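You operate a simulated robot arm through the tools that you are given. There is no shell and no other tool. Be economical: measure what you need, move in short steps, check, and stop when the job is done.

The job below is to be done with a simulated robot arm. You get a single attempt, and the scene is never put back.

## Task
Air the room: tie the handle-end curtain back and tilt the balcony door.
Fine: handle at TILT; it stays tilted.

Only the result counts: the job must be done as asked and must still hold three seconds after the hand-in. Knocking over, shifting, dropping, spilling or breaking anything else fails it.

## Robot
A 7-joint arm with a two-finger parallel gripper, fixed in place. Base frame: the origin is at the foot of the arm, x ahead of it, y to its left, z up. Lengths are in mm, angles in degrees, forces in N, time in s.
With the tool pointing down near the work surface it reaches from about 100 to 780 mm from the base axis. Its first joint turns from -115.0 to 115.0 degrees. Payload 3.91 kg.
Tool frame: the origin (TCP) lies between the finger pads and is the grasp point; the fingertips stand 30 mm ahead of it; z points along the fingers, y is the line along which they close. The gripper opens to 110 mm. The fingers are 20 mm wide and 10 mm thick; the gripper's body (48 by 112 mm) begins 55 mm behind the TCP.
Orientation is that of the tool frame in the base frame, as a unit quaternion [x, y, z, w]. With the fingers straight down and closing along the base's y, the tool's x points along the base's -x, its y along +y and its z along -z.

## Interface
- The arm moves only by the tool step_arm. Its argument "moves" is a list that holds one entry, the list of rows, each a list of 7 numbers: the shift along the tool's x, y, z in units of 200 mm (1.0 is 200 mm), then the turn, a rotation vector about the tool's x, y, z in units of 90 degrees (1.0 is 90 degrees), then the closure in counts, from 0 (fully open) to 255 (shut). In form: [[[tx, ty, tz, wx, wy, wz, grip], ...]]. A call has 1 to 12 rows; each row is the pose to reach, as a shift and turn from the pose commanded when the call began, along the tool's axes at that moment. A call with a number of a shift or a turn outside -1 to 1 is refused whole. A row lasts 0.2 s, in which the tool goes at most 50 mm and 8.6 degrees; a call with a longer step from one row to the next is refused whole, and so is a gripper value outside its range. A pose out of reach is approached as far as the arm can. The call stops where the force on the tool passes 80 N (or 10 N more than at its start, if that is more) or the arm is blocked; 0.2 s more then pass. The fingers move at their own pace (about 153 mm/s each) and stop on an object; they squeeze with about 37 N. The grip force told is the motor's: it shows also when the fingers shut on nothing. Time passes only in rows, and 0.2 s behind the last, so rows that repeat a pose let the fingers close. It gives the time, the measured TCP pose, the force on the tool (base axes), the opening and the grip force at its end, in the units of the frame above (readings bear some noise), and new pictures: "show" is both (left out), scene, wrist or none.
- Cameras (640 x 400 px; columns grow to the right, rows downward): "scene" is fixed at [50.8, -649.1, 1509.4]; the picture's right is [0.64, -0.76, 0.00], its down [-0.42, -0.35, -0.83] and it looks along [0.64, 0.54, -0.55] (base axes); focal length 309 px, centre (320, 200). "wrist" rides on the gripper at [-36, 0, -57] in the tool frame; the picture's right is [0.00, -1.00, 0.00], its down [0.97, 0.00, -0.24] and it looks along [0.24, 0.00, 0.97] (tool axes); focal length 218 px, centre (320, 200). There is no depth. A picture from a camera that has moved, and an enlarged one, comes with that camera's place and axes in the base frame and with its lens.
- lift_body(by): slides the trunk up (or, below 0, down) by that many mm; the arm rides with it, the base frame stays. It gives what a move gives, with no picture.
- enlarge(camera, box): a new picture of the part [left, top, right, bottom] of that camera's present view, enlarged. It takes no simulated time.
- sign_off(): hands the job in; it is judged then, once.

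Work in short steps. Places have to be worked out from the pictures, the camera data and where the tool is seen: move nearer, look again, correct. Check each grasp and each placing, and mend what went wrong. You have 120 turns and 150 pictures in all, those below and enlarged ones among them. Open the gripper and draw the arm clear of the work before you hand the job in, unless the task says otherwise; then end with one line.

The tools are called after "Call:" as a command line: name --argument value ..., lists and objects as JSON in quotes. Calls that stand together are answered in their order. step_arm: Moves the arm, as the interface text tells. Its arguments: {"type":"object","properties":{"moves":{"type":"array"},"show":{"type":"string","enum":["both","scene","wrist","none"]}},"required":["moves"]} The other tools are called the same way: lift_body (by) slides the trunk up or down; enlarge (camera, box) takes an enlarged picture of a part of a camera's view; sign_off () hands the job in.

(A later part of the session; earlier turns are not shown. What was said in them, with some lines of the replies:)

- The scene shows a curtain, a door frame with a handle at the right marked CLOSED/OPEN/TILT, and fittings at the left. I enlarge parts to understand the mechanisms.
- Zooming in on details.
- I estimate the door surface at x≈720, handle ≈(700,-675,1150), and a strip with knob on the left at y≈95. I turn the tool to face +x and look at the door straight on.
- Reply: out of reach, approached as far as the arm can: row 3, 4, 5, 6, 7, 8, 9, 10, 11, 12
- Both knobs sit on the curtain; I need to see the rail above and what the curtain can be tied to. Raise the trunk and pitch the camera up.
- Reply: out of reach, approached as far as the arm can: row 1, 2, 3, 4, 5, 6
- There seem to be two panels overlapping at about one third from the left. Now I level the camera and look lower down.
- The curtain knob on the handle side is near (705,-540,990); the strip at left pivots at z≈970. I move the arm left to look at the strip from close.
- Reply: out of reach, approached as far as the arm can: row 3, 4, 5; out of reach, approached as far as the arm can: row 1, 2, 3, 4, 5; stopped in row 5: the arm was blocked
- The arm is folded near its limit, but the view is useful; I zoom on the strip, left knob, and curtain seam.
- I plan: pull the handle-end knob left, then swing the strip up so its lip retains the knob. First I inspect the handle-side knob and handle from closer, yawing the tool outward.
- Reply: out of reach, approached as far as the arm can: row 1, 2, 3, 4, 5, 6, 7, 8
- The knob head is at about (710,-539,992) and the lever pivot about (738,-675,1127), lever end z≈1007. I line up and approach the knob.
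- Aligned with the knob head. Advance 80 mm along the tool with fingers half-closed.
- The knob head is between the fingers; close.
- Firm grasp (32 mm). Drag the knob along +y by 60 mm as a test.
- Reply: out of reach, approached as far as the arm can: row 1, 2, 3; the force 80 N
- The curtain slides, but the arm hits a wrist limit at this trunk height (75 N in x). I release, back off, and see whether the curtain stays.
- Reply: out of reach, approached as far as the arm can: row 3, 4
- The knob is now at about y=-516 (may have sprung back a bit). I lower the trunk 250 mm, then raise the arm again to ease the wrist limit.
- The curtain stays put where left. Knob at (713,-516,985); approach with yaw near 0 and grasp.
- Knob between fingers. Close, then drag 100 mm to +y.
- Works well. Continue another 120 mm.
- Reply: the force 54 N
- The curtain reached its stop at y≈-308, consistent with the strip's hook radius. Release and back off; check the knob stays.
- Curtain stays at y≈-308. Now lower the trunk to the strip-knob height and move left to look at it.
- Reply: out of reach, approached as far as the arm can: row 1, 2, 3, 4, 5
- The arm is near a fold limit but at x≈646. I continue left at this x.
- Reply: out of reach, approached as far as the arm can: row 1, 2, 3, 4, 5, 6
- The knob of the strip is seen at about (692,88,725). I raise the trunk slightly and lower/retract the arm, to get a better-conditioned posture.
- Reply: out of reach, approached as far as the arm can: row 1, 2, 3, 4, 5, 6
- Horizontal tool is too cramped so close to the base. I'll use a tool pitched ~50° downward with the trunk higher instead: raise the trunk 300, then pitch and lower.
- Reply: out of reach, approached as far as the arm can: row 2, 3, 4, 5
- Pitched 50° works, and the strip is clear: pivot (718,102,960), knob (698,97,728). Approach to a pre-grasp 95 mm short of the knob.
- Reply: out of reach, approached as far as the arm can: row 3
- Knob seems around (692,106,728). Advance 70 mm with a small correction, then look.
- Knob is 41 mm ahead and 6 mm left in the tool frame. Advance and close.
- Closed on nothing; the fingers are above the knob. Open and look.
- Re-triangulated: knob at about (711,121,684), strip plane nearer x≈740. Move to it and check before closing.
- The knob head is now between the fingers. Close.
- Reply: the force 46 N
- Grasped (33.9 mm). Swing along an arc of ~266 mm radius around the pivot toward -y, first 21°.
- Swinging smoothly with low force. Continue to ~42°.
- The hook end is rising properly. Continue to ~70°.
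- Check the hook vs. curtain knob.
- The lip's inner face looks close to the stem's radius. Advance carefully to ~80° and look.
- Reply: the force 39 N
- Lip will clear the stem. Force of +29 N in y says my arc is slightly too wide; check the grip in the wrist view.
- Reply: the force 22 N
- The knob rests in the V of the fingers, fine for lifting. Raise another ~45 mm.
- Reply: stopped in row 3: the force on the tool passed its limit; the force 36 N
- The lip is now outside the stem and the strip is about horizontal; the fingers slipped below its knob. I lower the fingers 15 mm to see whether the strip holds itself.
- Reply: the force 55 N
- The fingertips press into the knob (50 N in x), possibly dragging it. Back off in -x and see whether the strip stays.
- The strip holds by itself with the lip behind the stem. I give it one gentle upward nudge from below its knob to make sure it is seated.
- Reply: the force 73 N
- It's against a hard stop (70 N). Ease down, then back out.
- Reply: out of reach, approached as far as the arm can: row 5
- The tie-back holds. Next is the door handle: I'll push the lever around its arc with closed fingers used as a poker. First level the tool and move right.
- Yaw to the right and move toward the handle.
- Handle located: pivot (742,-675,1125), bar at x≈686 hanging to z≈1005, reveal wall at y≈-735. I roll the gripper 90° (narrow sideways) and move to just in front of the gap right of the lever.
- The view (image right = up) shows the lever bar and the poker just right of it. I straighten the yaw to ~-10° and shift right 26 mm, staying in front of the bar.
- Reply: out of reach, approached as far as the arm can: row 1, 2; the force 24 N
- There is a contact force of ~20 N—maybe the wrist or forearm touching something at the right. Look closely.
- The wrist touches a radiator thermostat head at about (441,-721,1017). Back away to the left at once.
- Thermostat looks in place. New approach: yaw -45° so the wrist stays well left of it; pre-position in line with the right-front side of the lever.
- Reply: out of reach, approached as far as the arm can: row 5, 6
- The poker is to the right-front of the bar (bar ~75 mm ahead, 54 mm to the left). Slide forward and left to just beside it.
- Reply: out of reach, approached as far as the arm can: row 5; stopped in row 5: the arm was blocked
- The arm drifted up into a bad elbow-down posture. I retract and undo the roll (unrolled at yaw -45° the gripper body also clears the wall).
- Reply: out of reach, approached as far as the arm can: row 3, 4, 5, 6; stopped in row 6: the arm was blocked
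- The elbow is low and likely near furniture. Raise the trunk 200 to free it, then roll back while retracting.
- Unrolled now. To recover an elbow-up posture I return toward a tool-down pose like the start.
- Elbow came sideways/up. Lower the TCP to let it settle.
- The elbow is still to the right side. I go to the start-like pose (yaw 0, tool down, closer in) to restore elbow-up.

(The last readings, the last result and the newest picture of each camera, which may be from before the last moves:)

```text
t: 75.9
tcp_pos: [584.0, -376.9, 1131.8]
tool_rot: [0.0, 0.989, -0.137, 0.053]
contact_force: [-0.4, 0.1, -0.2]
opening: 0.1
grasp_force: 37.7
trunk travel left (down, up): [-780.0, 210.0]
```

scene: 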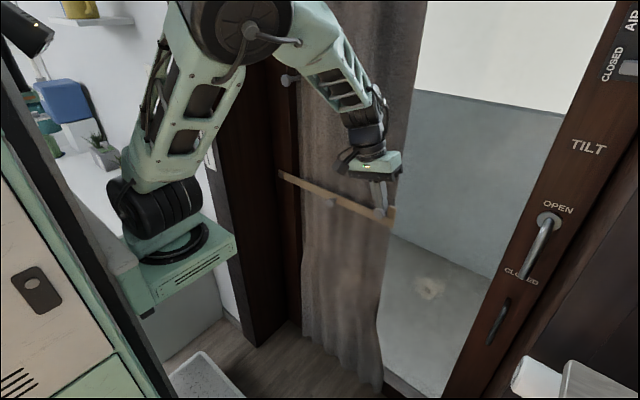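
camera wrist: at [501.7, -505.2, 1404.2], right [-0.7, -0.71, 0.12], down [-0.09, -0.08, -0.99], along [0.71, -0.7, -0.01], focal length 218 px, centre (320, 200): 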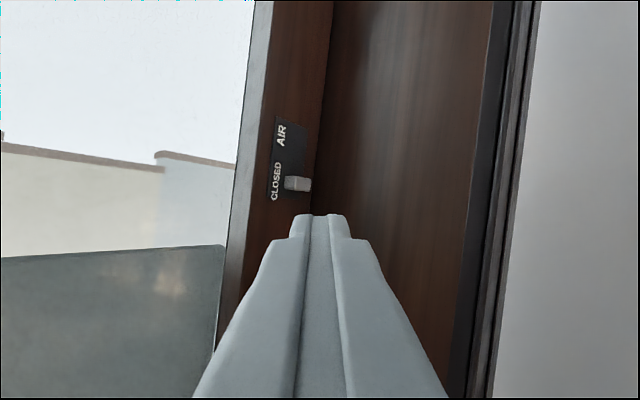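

Elbow-up is restored. Lower the trunk 170 and rotate the tool to yaw -45°, horizontal, while moving right.

Call:
lift_body --by -170

Call:
step_arm --moves '[[[-0.01, -0.09, -0.006, 0.0245, -0.0735, 0.0438, 255], [-0.02, -0.18, -0.013, 0.049, -0.147, 0.0876, 255], [-0.03, -0.26, -0.019, 0.0736, -0.22, 0.1315, 255], [-0.04, -0.35, -0.025, 0.098, -0.294, 0.175, 255], [-0.05, -0.44, -0.03, 0.1227, -0.367, 0.219, 255], [-0.06, -0.53, -0.04, 0.147, -0.44, 0.263, 255], [-0.06, -0.62, -0.045, 0.172, -0.514, 0.307, 255], [-0.07, -0.7, -0.05, 0.196, -0.588, 0.35, 255], [-0.08, -0.79, -0.057, 0.221, -0.661, 0.394, 255], [-0.09, -0.88, -0.063, 0.245, -0.735, 0.438, 255], [-0.1, -0.97, -0.07, 0.27, -0.808, 0.482, 255], [-0.1, -0.97, -0.07, 0.27, -0.808, 0.482, 255]]]'

```text
t: 77.8
tcp_pos: [584.6, -376.6, 962.7]
tool_rot: [0.001, 0.989, -0.136, 0.054]
contact_force: [-0.2, -0.1, 0.1]
opening: 0.0
grasp_force: 37.7
trunk travel left (down, up): [-610.0, 380.0]
```

```text
t: 80.4
tcp_pos: [596.3, -531.8, 1019.0]
tool_rot: [0.238, 0.735, -0.259, 0.579]
contact_force: [0.3, 0.2, 0.5]
opening: 0.1
grasp_force: 37.6
out of reach, approached as far as the arm can: row 10, 11, 12
trunk travel left (down, up): [-610.0, 380.0]
camera wrist: at [562.9, -496.3, 1067.0], right [-0.65, -0.75, 0.11], down [-0.39, 0.21, -0.9], along [0.66, -0.62, -0.42], focal length 218 px, centre (320, 200)
```

scene: 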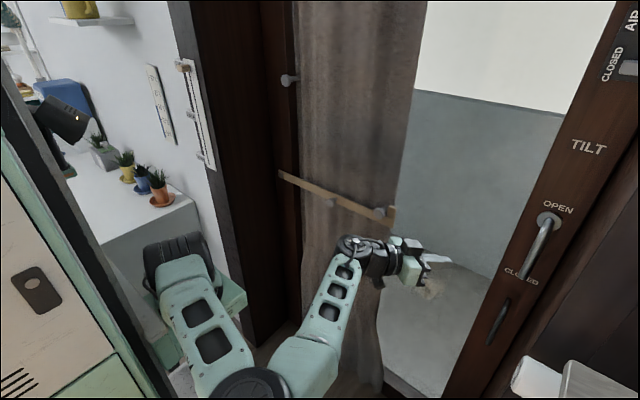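
wrist: 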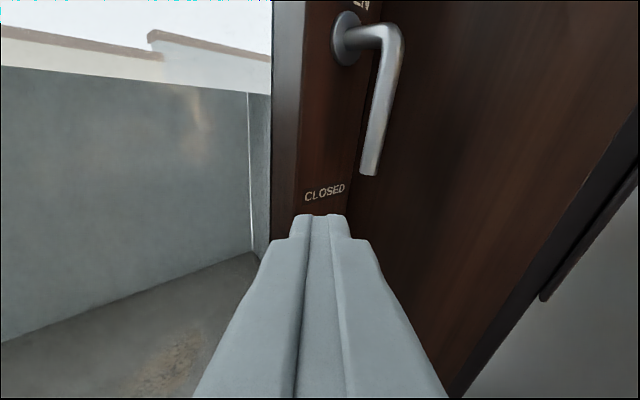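

Posture is usable: yaw -42°, pitched down slightly. Move right to in front of the gap beside the lever.

Call:
step_arm --moves '[[[-0.05, -0.12, 0.1, 0, 0, 0, 255], [-0.09, -0.24, 0.22, 0, 0, 0, 255], [-0.13, -0.36, 0.36, 0, 0, 0, 255], [-0.163, -0.44, 0.51, 0, 0, 0, 255]]]'

```text
t: 81.4
tcp_pos: [619.7, -668.2, 1040.8]
tool_rot: [0.238, 0.735, -0.26, 0.579]
contact_force: [0.2, 1.1, 1.1]
opening: 0.0
grasp_force: 37.8
trunk travel left (down, up): [-610.0, 380.0]
camera wrist: at [585.7, -633.9, 1088.6], right [-0.65, -0.75, 0.11], down [-0.39, 0.21, -0.9], along [0.66, -0.62, -0.42], focal length 218 px, centre (320, 200)
```

scene: 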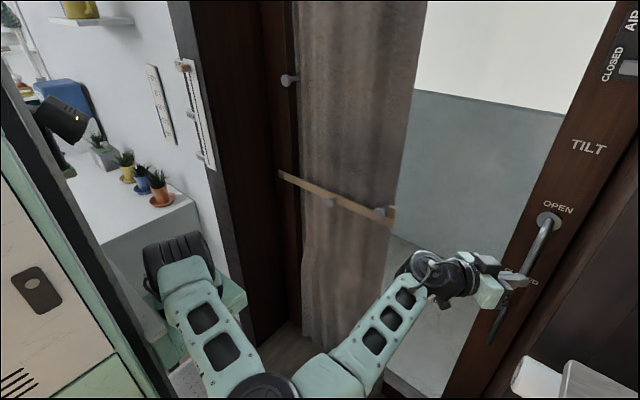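
wrist: 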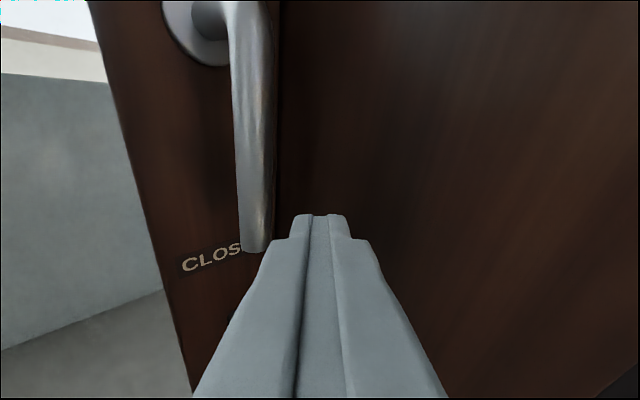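

The poker is well placed, bar ~37 mm to its left. Advance beside the bar and begin pushing left (first 15°).

Call:
step_arm --moves '[[[-0.012, 0.0, 0.12, 0, 0, 0, 255], [-0.024, 0.054, 0.241, 0, 0, 0, 255], [-0.028, 0.094, 0.238, 0, 0, 0, 255], [-0.016, 0.145, 0.197, 0, 0, 0, 255], [-0.004, 0.196, 0.155, 0, 0, 0, 255]]]'

```text
t: 82.6
tcp_pos: [666.8, -658.8, 1035.2]
tool_rot: [0.238, 0.736, -0.259, 0.579]
contact_force: [-7.2, -4.5, 5.0]
opening: 0.0
grasp_force: 37.7
trunk travel left (down, up): [-610.0, 380.0]
camera wrist: at [633.5, -624.2, 1080.1], right [-0.65, -0.75, 0.11], down [-0.38, 0.21, -0.9], along [0.66, -0.63, -0.42], focal length 218 px, centre (320, 200)
```

scene: 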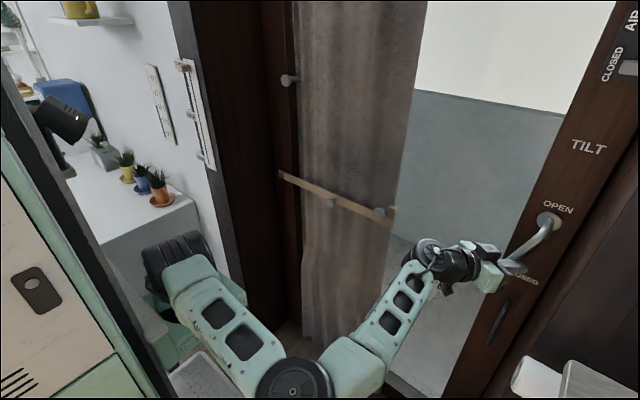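
wrist: 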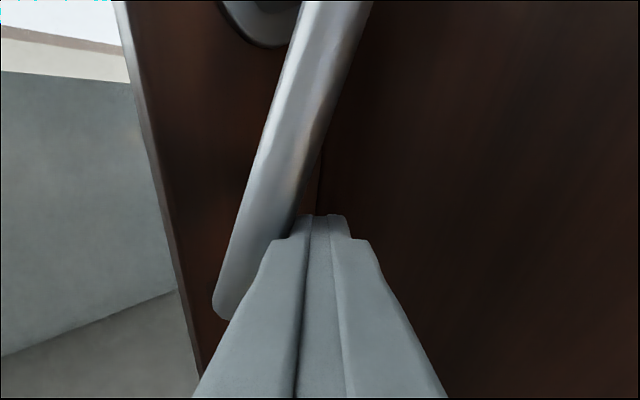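

The lever swings left. Continue to ~60°.

Call:
step_arm --moves '[[[-0.012, 0.097, -0.09, 0, 0, 0, 255], [-0.057, 0.188, -0.163, 0, 0, 0, 255], [-0.138, 0.249, -0.228, 0, 0, 0, 255]]]'

```text
t: 83.4
tcp_pos: [669.7, -593.8, 1064.0]
tool_rot: [0.239, 0.735, -0.26, 0.578]
contact_force: [-18.6, -11.2, 4.8]
opening: 0.3
grasp_force: 37.7
trunk travel left (down, up): [-610.0, 380.0]
camera wrist: at [637.4, -558.3, 1109.9], right [-0.65, -0.75, 0.11], down [-0.38, 0.21, -0.9], along [0.65, -0.63, -0.42], focal length 218 px, centre (320, 200)
```

scene: 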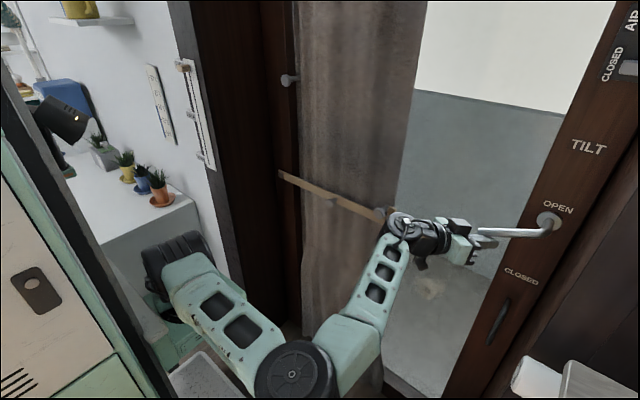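
wrist: 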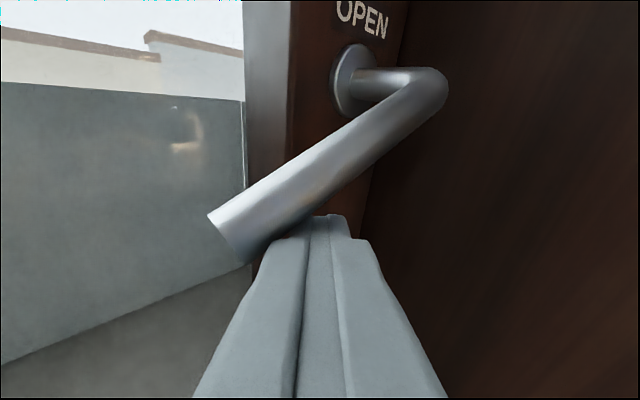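

Continue through horizontal to ~120°.

Call:
step_arm --moves '[[[-0.101, 0.049, -0.06, 0, 0, 0, 255], [-0.22, 0.069, -0.113, 0, 0, 0, 255], [-0.337, 0.064, -0.143, 0, 0, 0, 255], [-0.456, 0.036, -0.153, 0, 0, 0, 255]]]'

```text
t: 84.4
tcp_pos: [676.0, -569.7, 1157.4]
tool_rot: [0.237, 0.736, -0.258, 0.579]
contact_force: [2.0, 2.0, -1.8]
opening: 0.0
grasp_force: 37.8
trunk travel left (down, up): [-610.0, 380.0]
camera wrist: at [643.5, -534.2, 1204.5], right [-0.65, -0.76, 0.11], down [-0.39, 0.2, -0.9], along [0.66, -0.62, -0.42], focal length 218 px, centre (320, 200)
```

scene: 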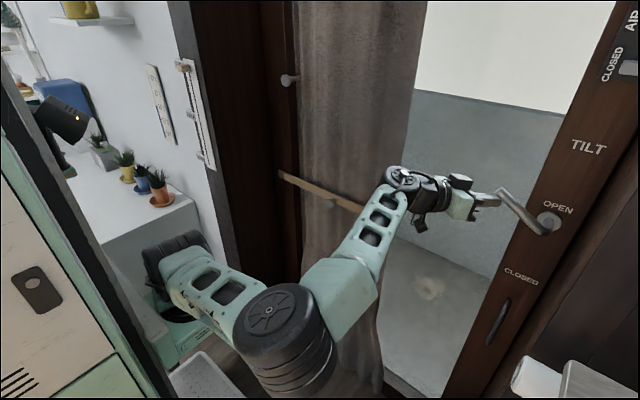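
wrist: 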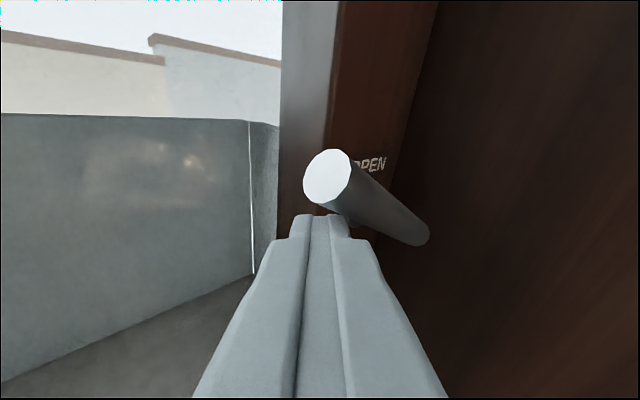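

Lever at ~115°. Continue to ~165° with the poker on its left side.

Call:
step_arm --moves '[[[-0.11, -0.047, 0.01, 0, 0, 0, 255], [-0.21, -0.106, 0.046, 0, 0, 0, 255], [-0.289, -0.187, 0.095, 0, 0, 0, 255]]]'

```text
t: 85.2
tcp_pos: [677.2, -614.6, 1214.6]
tool_rot: [0.237, 0.736, -0.258, 0.579]
contact_force: [1.2, 1.9, -1.2]
opening: 0.0
grasp_force: 37.5
trunk travel left (down, up): [-610.0, 380.0]
camera wrist: at [643.5, -579.2, 1260.1], right [-0.65, -0.75, 0.11], down [-0.39, 0.21, -0.9], along [0.66, -0.62, -0.42], focal length 218 px, centre (320, 200)
```

scene: 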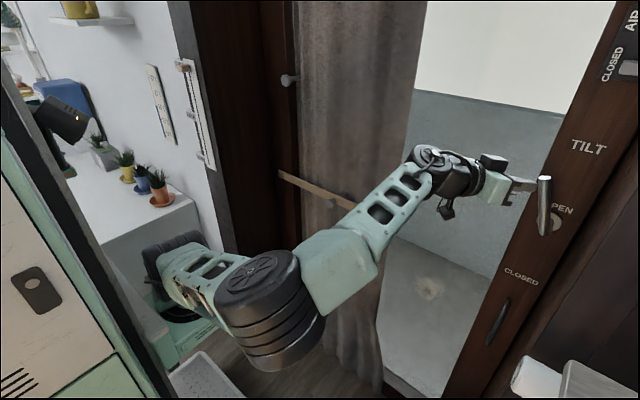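
wrist: 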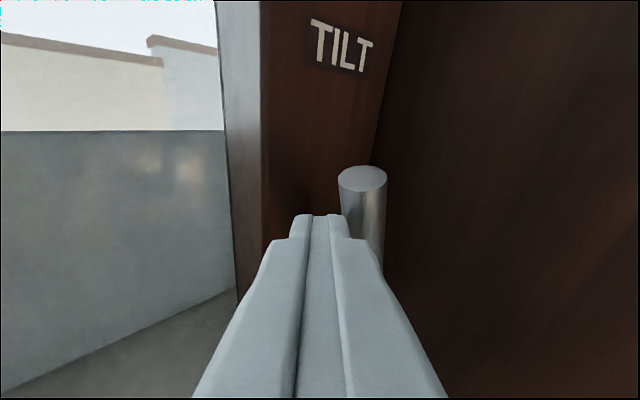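

Almost upright. Push the final part toward -y until it reaches the stop.

Call:
step_arm --moves '[[[-0.03, -0.045, 0.032, 0, 0, 0, 255], [-0.054, -0.09, 0.06, 0, 0, 0, 255], [-0.054, -0.12, 0.08, 0, 0, 0, 255]]]'

```text
t: 86.0
tcp_pos: [676.1, -642.6, 1223.7]
tool_rot: [0.237, 0.736, -0.258, 0.579]
contact_force: [-0.4, -0.9, 0.2]
opening: 0.0
grasp_force: 37.6
trunk travel left (down, up): [-610.0, 380.0]
camera wrist: at [642.7, -608.1, 1270.5], right [-0.65, -0.75, 0.11], down [-0.39, 0.21, -0.9], along [0.66, -0.62, -0.42], focal length 218 px, centre (320, 200)
```

scene: 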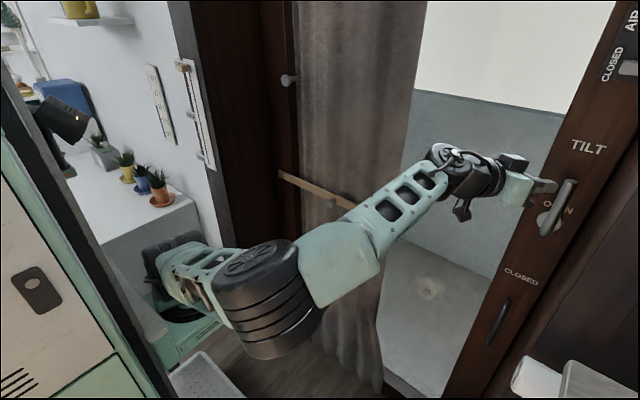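
wrist: 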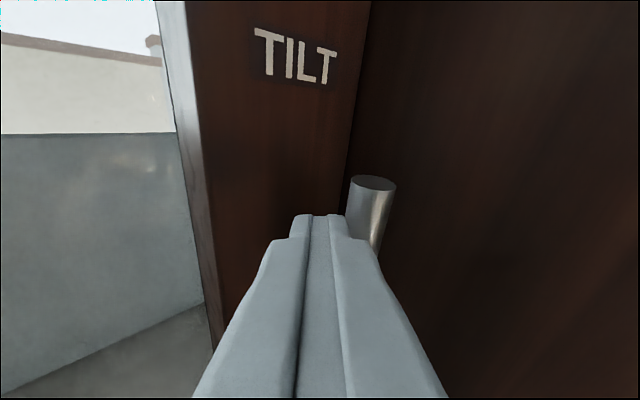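

Check lever verticality by zoom and push a few mm more until resistance.

Call:
step_arm --moves '[[[0, -0.03, 0.02, 0, 0, 0, 255], [0, -0.06, 0.05, 0, 0, 0, 255], [0, -0.06, 0.05, 0, 0, 0, 255]]]' --show "none"

Call:
enlarge --camera "scene" --box '[500, 120, 640, 260]'

```text
t: 86.8
tcp_pos: [678.0, -649.2, 1223.8]
tool_rot: [0.232, 0.737, -0.255, 0.581]
contact_force: [-26.4, 60.3, -10.0]
opening: 0.2
grasp_force: 37.7
trunk travel left (down, up): [-610.0, 380.0]
```

```text
2.86 times, centred on (570, 190) of scene
camera zoom: at [50.8, -649.1, 1509.4], right [0.64, -0.76, 0.0], down [-0.42, -0.35, -0.83], along [0.64, 0.54, -0.55], focal length 884 px, centre (-394, 229)
```

zoom: 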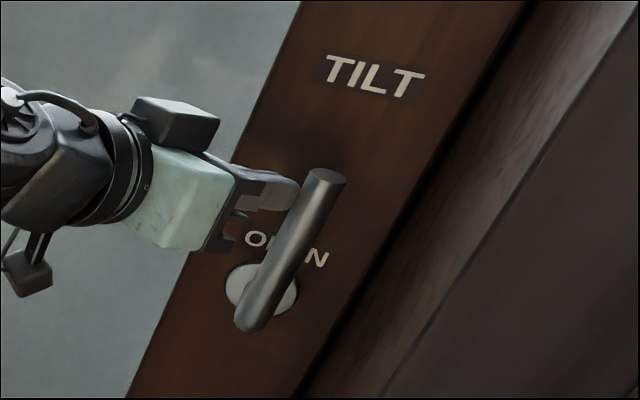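

Stop reached (60 N): handle at TILT. Retract and check whether the door leaf itself tilted.

Call:
step_arm --moves '[[[0, 0.08, -0.07, 0, 0, 0, 255], [0, 0.12, -0.25, 0, 0, 0, 200], [0, 0.12, -0.45, 0, 0, 0, 150], [0, 0.12, -0.6, 0, 0, 0, 116]]]'

```text
t: 87.8
tcp_pos: [604.7, -561.9, 1242.9]
tool_rot: [0.237, 0.736, -0.259, 0.579]
contact_force: [0.1, 0.3, -1.3]
opening: 60.0
grasp_force: 0.1
trunk travel left (down, up): [-610.0, 380.0]
camera wrist: at [571.2, -526.7, 1290.0], right [-0.65, -0.75, 0.11], down [-0.39, 0.21, -0.9], along [0.66, -0.63, -0.42], focal length 218 px, centre (320, 200)
```

scene: 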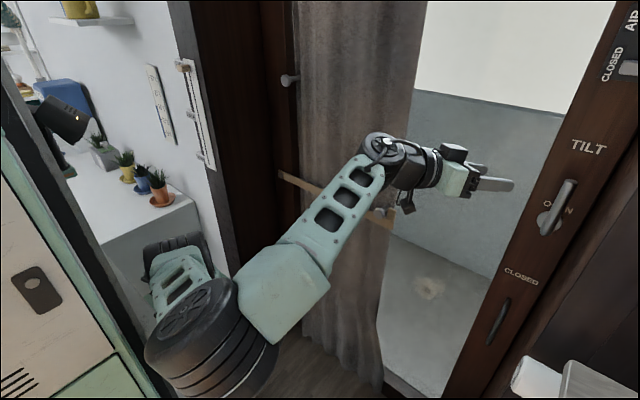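
wrist: 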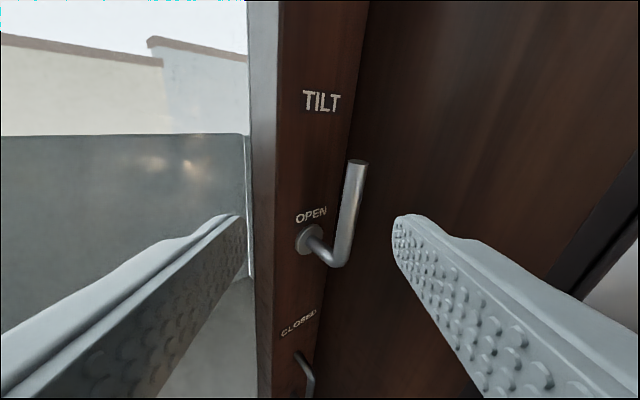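

The leaf hasn't moved; it must be pulled into tilt. I line up to grip the upright lever.

Call:
step_arm --moves '[[[0.05, -0.07, 0.1, 0, 0, 0, 140], [0.115, -0.14, 0.22, 0, 0, 0, 140], [0.115, -0.14, 0.38, 0, 0, 0, 140]]]' --show "wrist"

```text
t: 88.6
tcp_pos: [635.1, -633.0, 1210.2]
tool_rot: [0.237, 0.736, -0.259, 0.579]
contact_force: [-0.7, 0.0, 0.0]
opening: 49.7
grasp_force: 0.1
trunk travel left (down, up): [-610.0, 380.0]
camera wrist: at [602.4, -597.3, 1256.0], right [-0.65, -0.75, 0.11], down [-0.39, 0.2, -0.9], along [0.66, -0.62, -0.42], focal length 218 px, centre (320, 200)
```

wrist: 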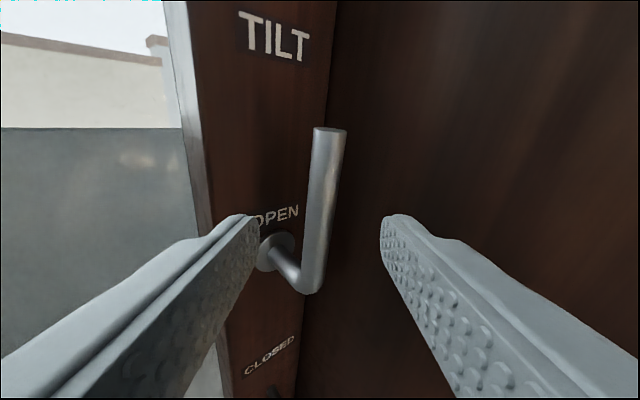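

Centered on the bar. Advance 60 mm and close.

Call:
step_arm --moves '[[[0, 0, 0.15, 0, 0, 0, 140], [0, 0, 0.3, 0, 0, 0, 140], [0, 0, 0.3, 0, 0, 0, 255], [0, 0, 0.3, 0, 0, 0, 255], [0, 0, 0.3, 0, 0, 0, 255]]]' --show "wrist"

```text
t: 89.8
tcp_pos: [679.6, -673.5, 1196.2]
tool_rot: [0.238, 0.736, -0.258, 0.578]
contact_force: [-2.3, -3.2, -3.9]
opening: 20.5
grasp_force: 44.6
trunk travel left (down, up): [-610.0, 380.0]
camera wrist: at [646.4, -637.7, 1243.2], right [-0.65, -0.75, 0.1], down [-0.39, 0.21, -0.9], along [0.66, -0.62, -0.42], focal length 218 px, centre (320, 200)
```

wrist: 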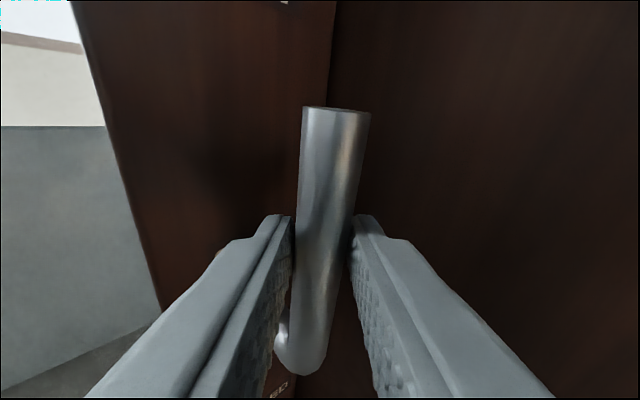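

Gripped the lever (20.5 mm). Pull straight back (-x) 40 mm.

Call:
step_arm --moves '[[[0.011, -0.033, -0.036, 0, 0, 0, 255], [0.022, -0.065, -0.073, 0, 0, 0, 255], [0.032, -0.098, -0.109, 0, 0, 0, 255], [0.043, -0.13, -0.146, 0, 0, 0, 255]]]'

```text
t: 90.8
tcp_pos: [640.6, -671.3, 1193.9]
tool_rot: [0.239, 0.738, -0.257, 0.576]
contact_force: [-2.4, 9.2, -29.7]
opening: 20.6
grasp_force: 45.0
trunk travel left (down, up): [-610.0, 380.0]
camera wrist: at [607.3, -636.1, 1240.8], right [-0.65, -0.75, 0.1], down [-0.39, 0.21, -0.9], along [0.65, -0.62, -0.43], focal length 218 px, centre (320, 200)
```

scene: 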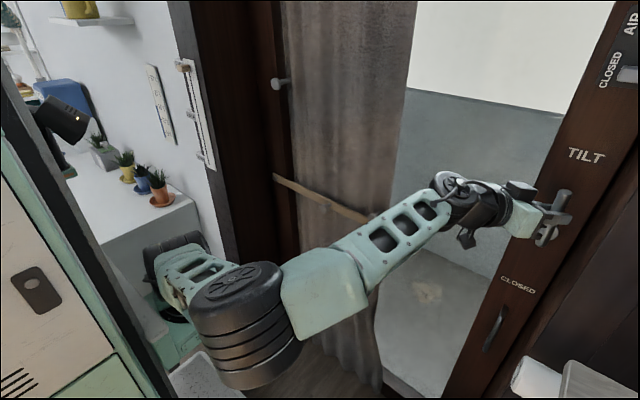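
wrist: 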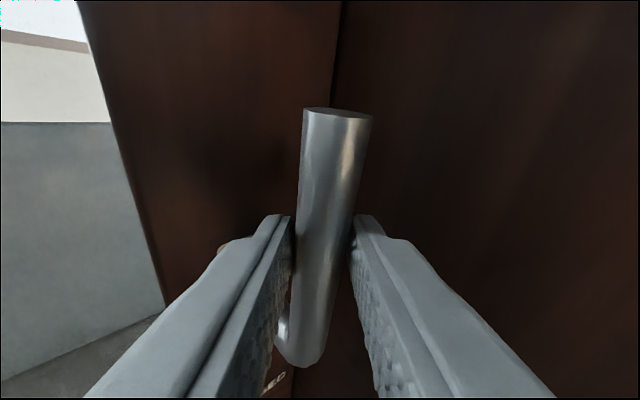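

The whole leaf tilts inward. Continue pulling toward the end stop.

Call:
step_arm --moves '[[[0.025, -0.033, -0.036, 0, 0, 0, 255], [0.045, -0.065, -0.073, 0, 0, 0, 255], [0.062, -0.098, -0.109, 0, 0, 0, 255], [0.08, -0.13, -0.146, 0, 0, 0, 255]]]'

```text
t: 91.8
tcp_pos: [596.4, -673.3, 1188.5]
tool_rot: [0.239, 0.737, -0.259, 0.577]
contact_force: [-5.4, 17.2, -23.0]
opening: 21.6
grasp_force: 44.8
trunk travel left (down, up): [-610.0, 380.0]
camera wrist: at [564.3, -637.3, 1236.0], right [-0.65, -0.75, 0.11], down [-0.39, 0.21, -0.9], along [0.65, -0.63, -0.43], focal length 218 px, centre (320, 200)
```

scene: 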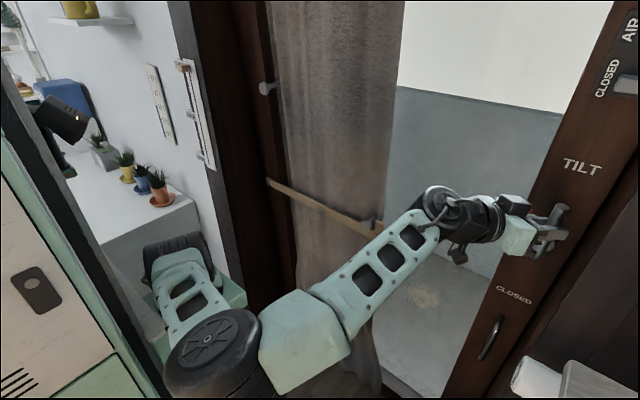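
wrist: 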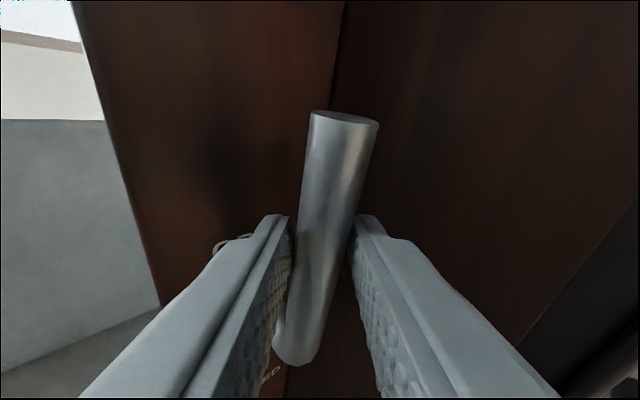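

No stop yet; continue another 40 mm.

Call:
step_arm --moves '[[[0.025, -0.03, -0.036, 0, 0, 0, 255], [0.045, -0.06, -0.073, 0, 0, 0, 255], [0.062, -0.09, -0.109, 0, 0, 0, 255], [0.08, -0.12, -0.146, 0, 0, 0, 255]]]'

```text
t: 92.8
tcp_pos: [552.1, -673.1, 1184.4]
tool_rot: [0.242, 0.735, -0.263, 0.577]
contact_force: [1.1, 0.0, 0.1]
opening: 0.0
grasp_force: 37.7
trunk travel left (down, up): [-610.0, 380.0]
camera wrist: at [519.7, -637.3, 1231.1], right [-0.66, -0.75, 0.11], down [-0.38, 0.21, -0.9], along [0.65, -0.63, -0.42], focal length 218 px, centre (320, 200)
```

scene: 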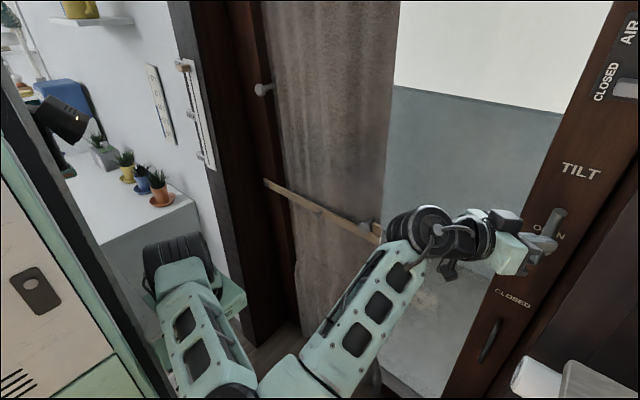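
wrist: 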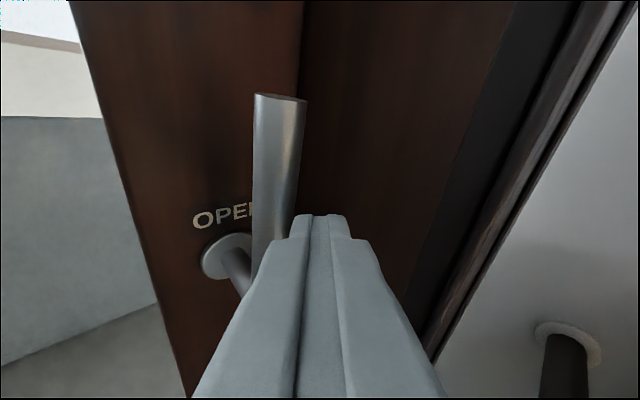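

The fingers slipped off as the leaf reached its stop. Retract and check that door, handle and tie hold.

Call:
step_arm --moves '[[[0, 0, -0.15, 0, 0, 0, 255], [0, 0, -0.35, 0, 0, 0, 255], [0, 0, -0.55, 0, 0, 0, 200], [0, 0, -0.75, 0, 0, 0, 100]]]'

Call:
enlarge --camera "scene" --box '[480, 130, 640, 300]'

Call:
enlarge --camera "scene" --box '[240, 150, 420, 280]'

```text
t: 93.8
tcp_pos: [471.7, -557.0, 1215.4]
tool_rot: [0.214, 0.744, -0.249, 0.582]
contact_force: [0.5, 1.1, 0.0]
opening: 67.0
grasp_force: 0.0
trunk travel left (down, up): [-610.0, 380.0]
camera wrist: at [437.9, -522.6, 1262.1], right [-0.61, -0.79, 0.12], down [-0.41, 0.18, -0.9], along [0.68, -0.59, -0.43], focal length 218 px, centre (320, 200)
```

scene: 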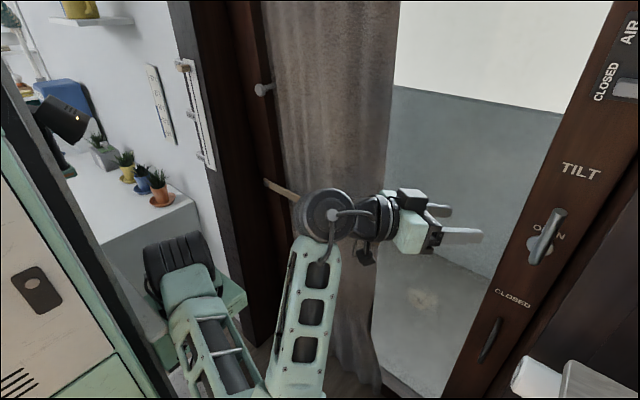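
wrist: 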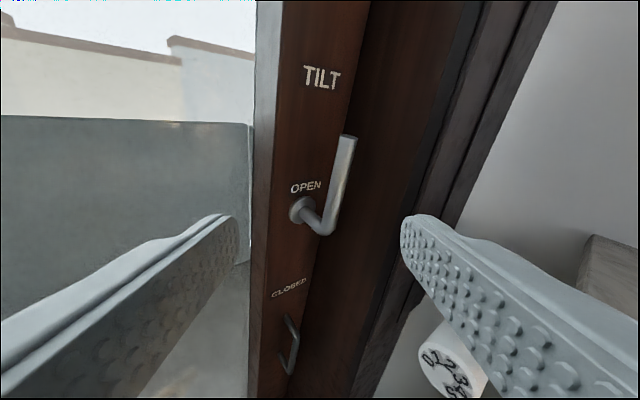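

```text
2.35 times, centred on (560, 215) of scene
camera zoom: at [50.8, -649.1, 1509.4], right [0.64, -0.76, 0.0], down [-0.42, -0.35, -0.83], along [0.64, 0.54, -0.55], focal length 728 px, centre (-245, 165)
```

zoom: 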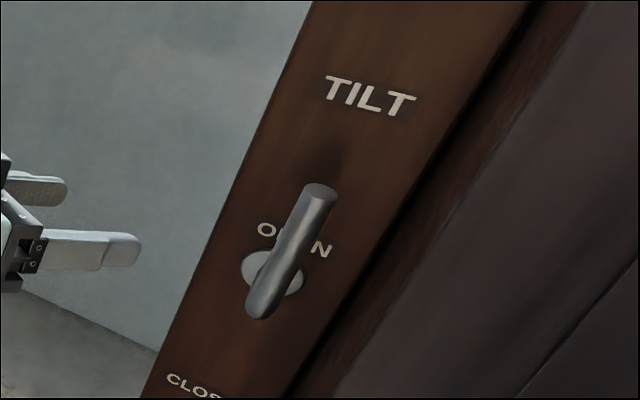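

```text
3.08 times, centred on (330, 215) of scene
camera zoom: at [50.8, -649.1, 1509.4], right [0.64, -0.76, 0.0], down [-0.42, -0.35, -0.83], along [0.64, 0.54, -0.55], focal length 952 px, centre (289, 154)
```

zoom: 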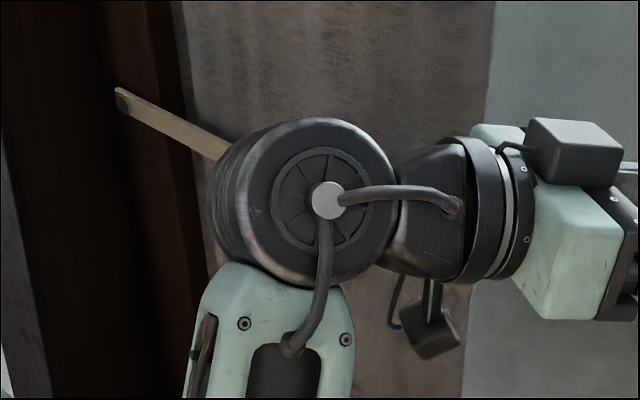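

Handle is upright. Raise the trunk to clear the view of the tie, and check the thermostat dial.

Call:
enlarge --camera "wrist" --box '[400, 320, 520, 400]'

Call:
lift_body --by 260

Call:
enlarge --camera "scene" --box '[0, 0, 640, 400]'

Call:
enlarge --camera "scene" --box '[240, 150, 420, 280]'

```text
5.00 times, centred on (460, 360) of wrist
camera zoom: at [437.9, -522.6, 1262.1], right [-0.61, -0.79, 0.12], down [-0.41, 0.18, -0.9], along [0.68, -0.59, -0.43], focal length 1091 px, centre (-380, -600)
```

zoom: 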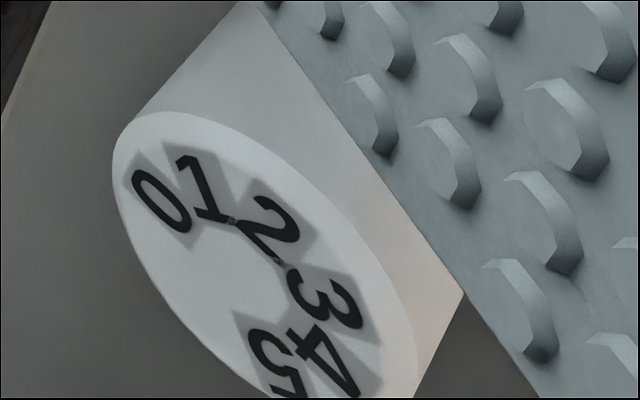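

```text
t: 96.5
tcp_pos: [468.5, -559.3, 1473.9]
tool_rot: [0.22, 0.741, -0.244, 0.586]
contact_force: [-0.3, 0.2, 0.0]
opening: 67.2
grasp_force: 0.1
trunk travel left (down, up): [-870.0, 120.0]
```

```text
1.00 times, centred on (320, 200) of scene
camera zoom: at [50.8, -649.1, 1509.4], right [0.64, -0.76, 0.0], down [-0.42, -0.35, -0.83], along [0.64, 0.54, -0.55], focal length 309 px, centre (320, 200)
```

zoom: 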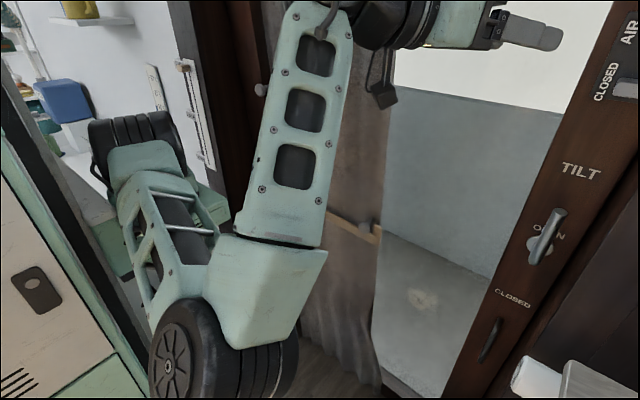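

```text
3.08 times, centred on (330, 215) of scene
camera zoom: at [50.8, -649.1, 1509.4], right [0.64, -0.76, 0.0], down [-0.42, -0.35, -0.83], along [0.64, 0.54, -0.55], focal length 952 px, centre (289, 154)
```

zoom: 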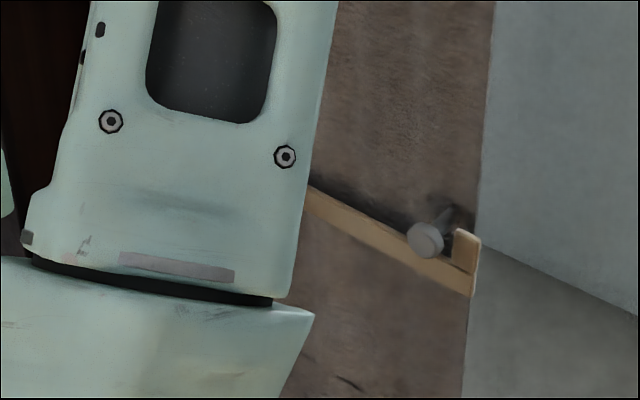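

The tie holds, the handle is at TILT and the leaf is stable. Retract the arm a bit further and confirm.

Call:
step_arm --moves '[[[0, 0.05, -0.1, 0, 0.05, 0, 0], [0, 0.1, -0.2, 0, 0.12, 0, 0], [0, 0.15, -0.3, 0, 0.2, 0, 0], [0, 0.2, -0.35, 0, 0.28, 0, 0], [0, 0.2, -0.35, 0, 0.28, 0, 0]]]'

```text
t: 97.7
tcp_pos: [432.5, -497.0, 1480.2]
tool_rot: [0.289, 0.845, -0.201, 0.402]
contact_force: [0.0, -0.9, -0.9]
opening: 109.8
grasp_force: 0.1
out of reach, approached as far as the arm can: row 2, 3, 4, 5
trunk travel left (down, up): [-870.0, 120.0]
camera wrist: at [419.6, -477.1, 1543.2], right [-0.65, -0.75, 0.11], down [-0.63, 0.45, -0.63], along [0.43, -0.48, -0.77], focal length 218 px, centre (320, 200)
```

scene: 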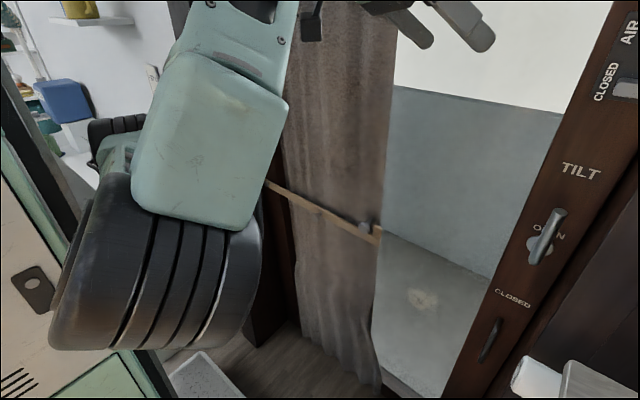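
wrist: 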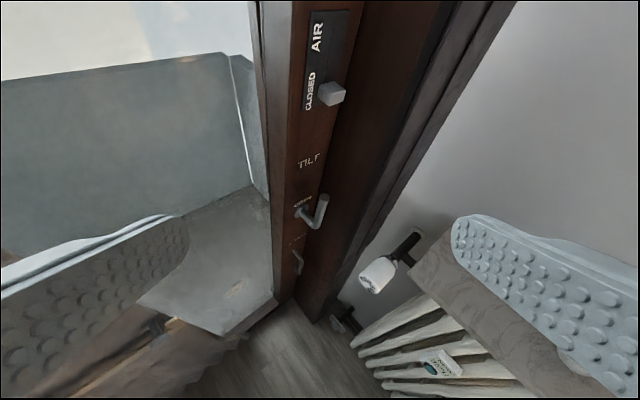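

All is stable: curtain tied, handle up at TILT, leaf tilted, gripper open and clear. Hand in.

Call:
sign_off

```text
The job is handed in.
```

The handle-end curtain is tied back, and the balcony door is tilted with its handle at TILT. Both held in the last pictures. While I was reaching for the handle, the arm's wrist pressed on the radiator thermostat with about 20 N. It looks unmoved, but I couldn't confirm that its dial setting didn't change.
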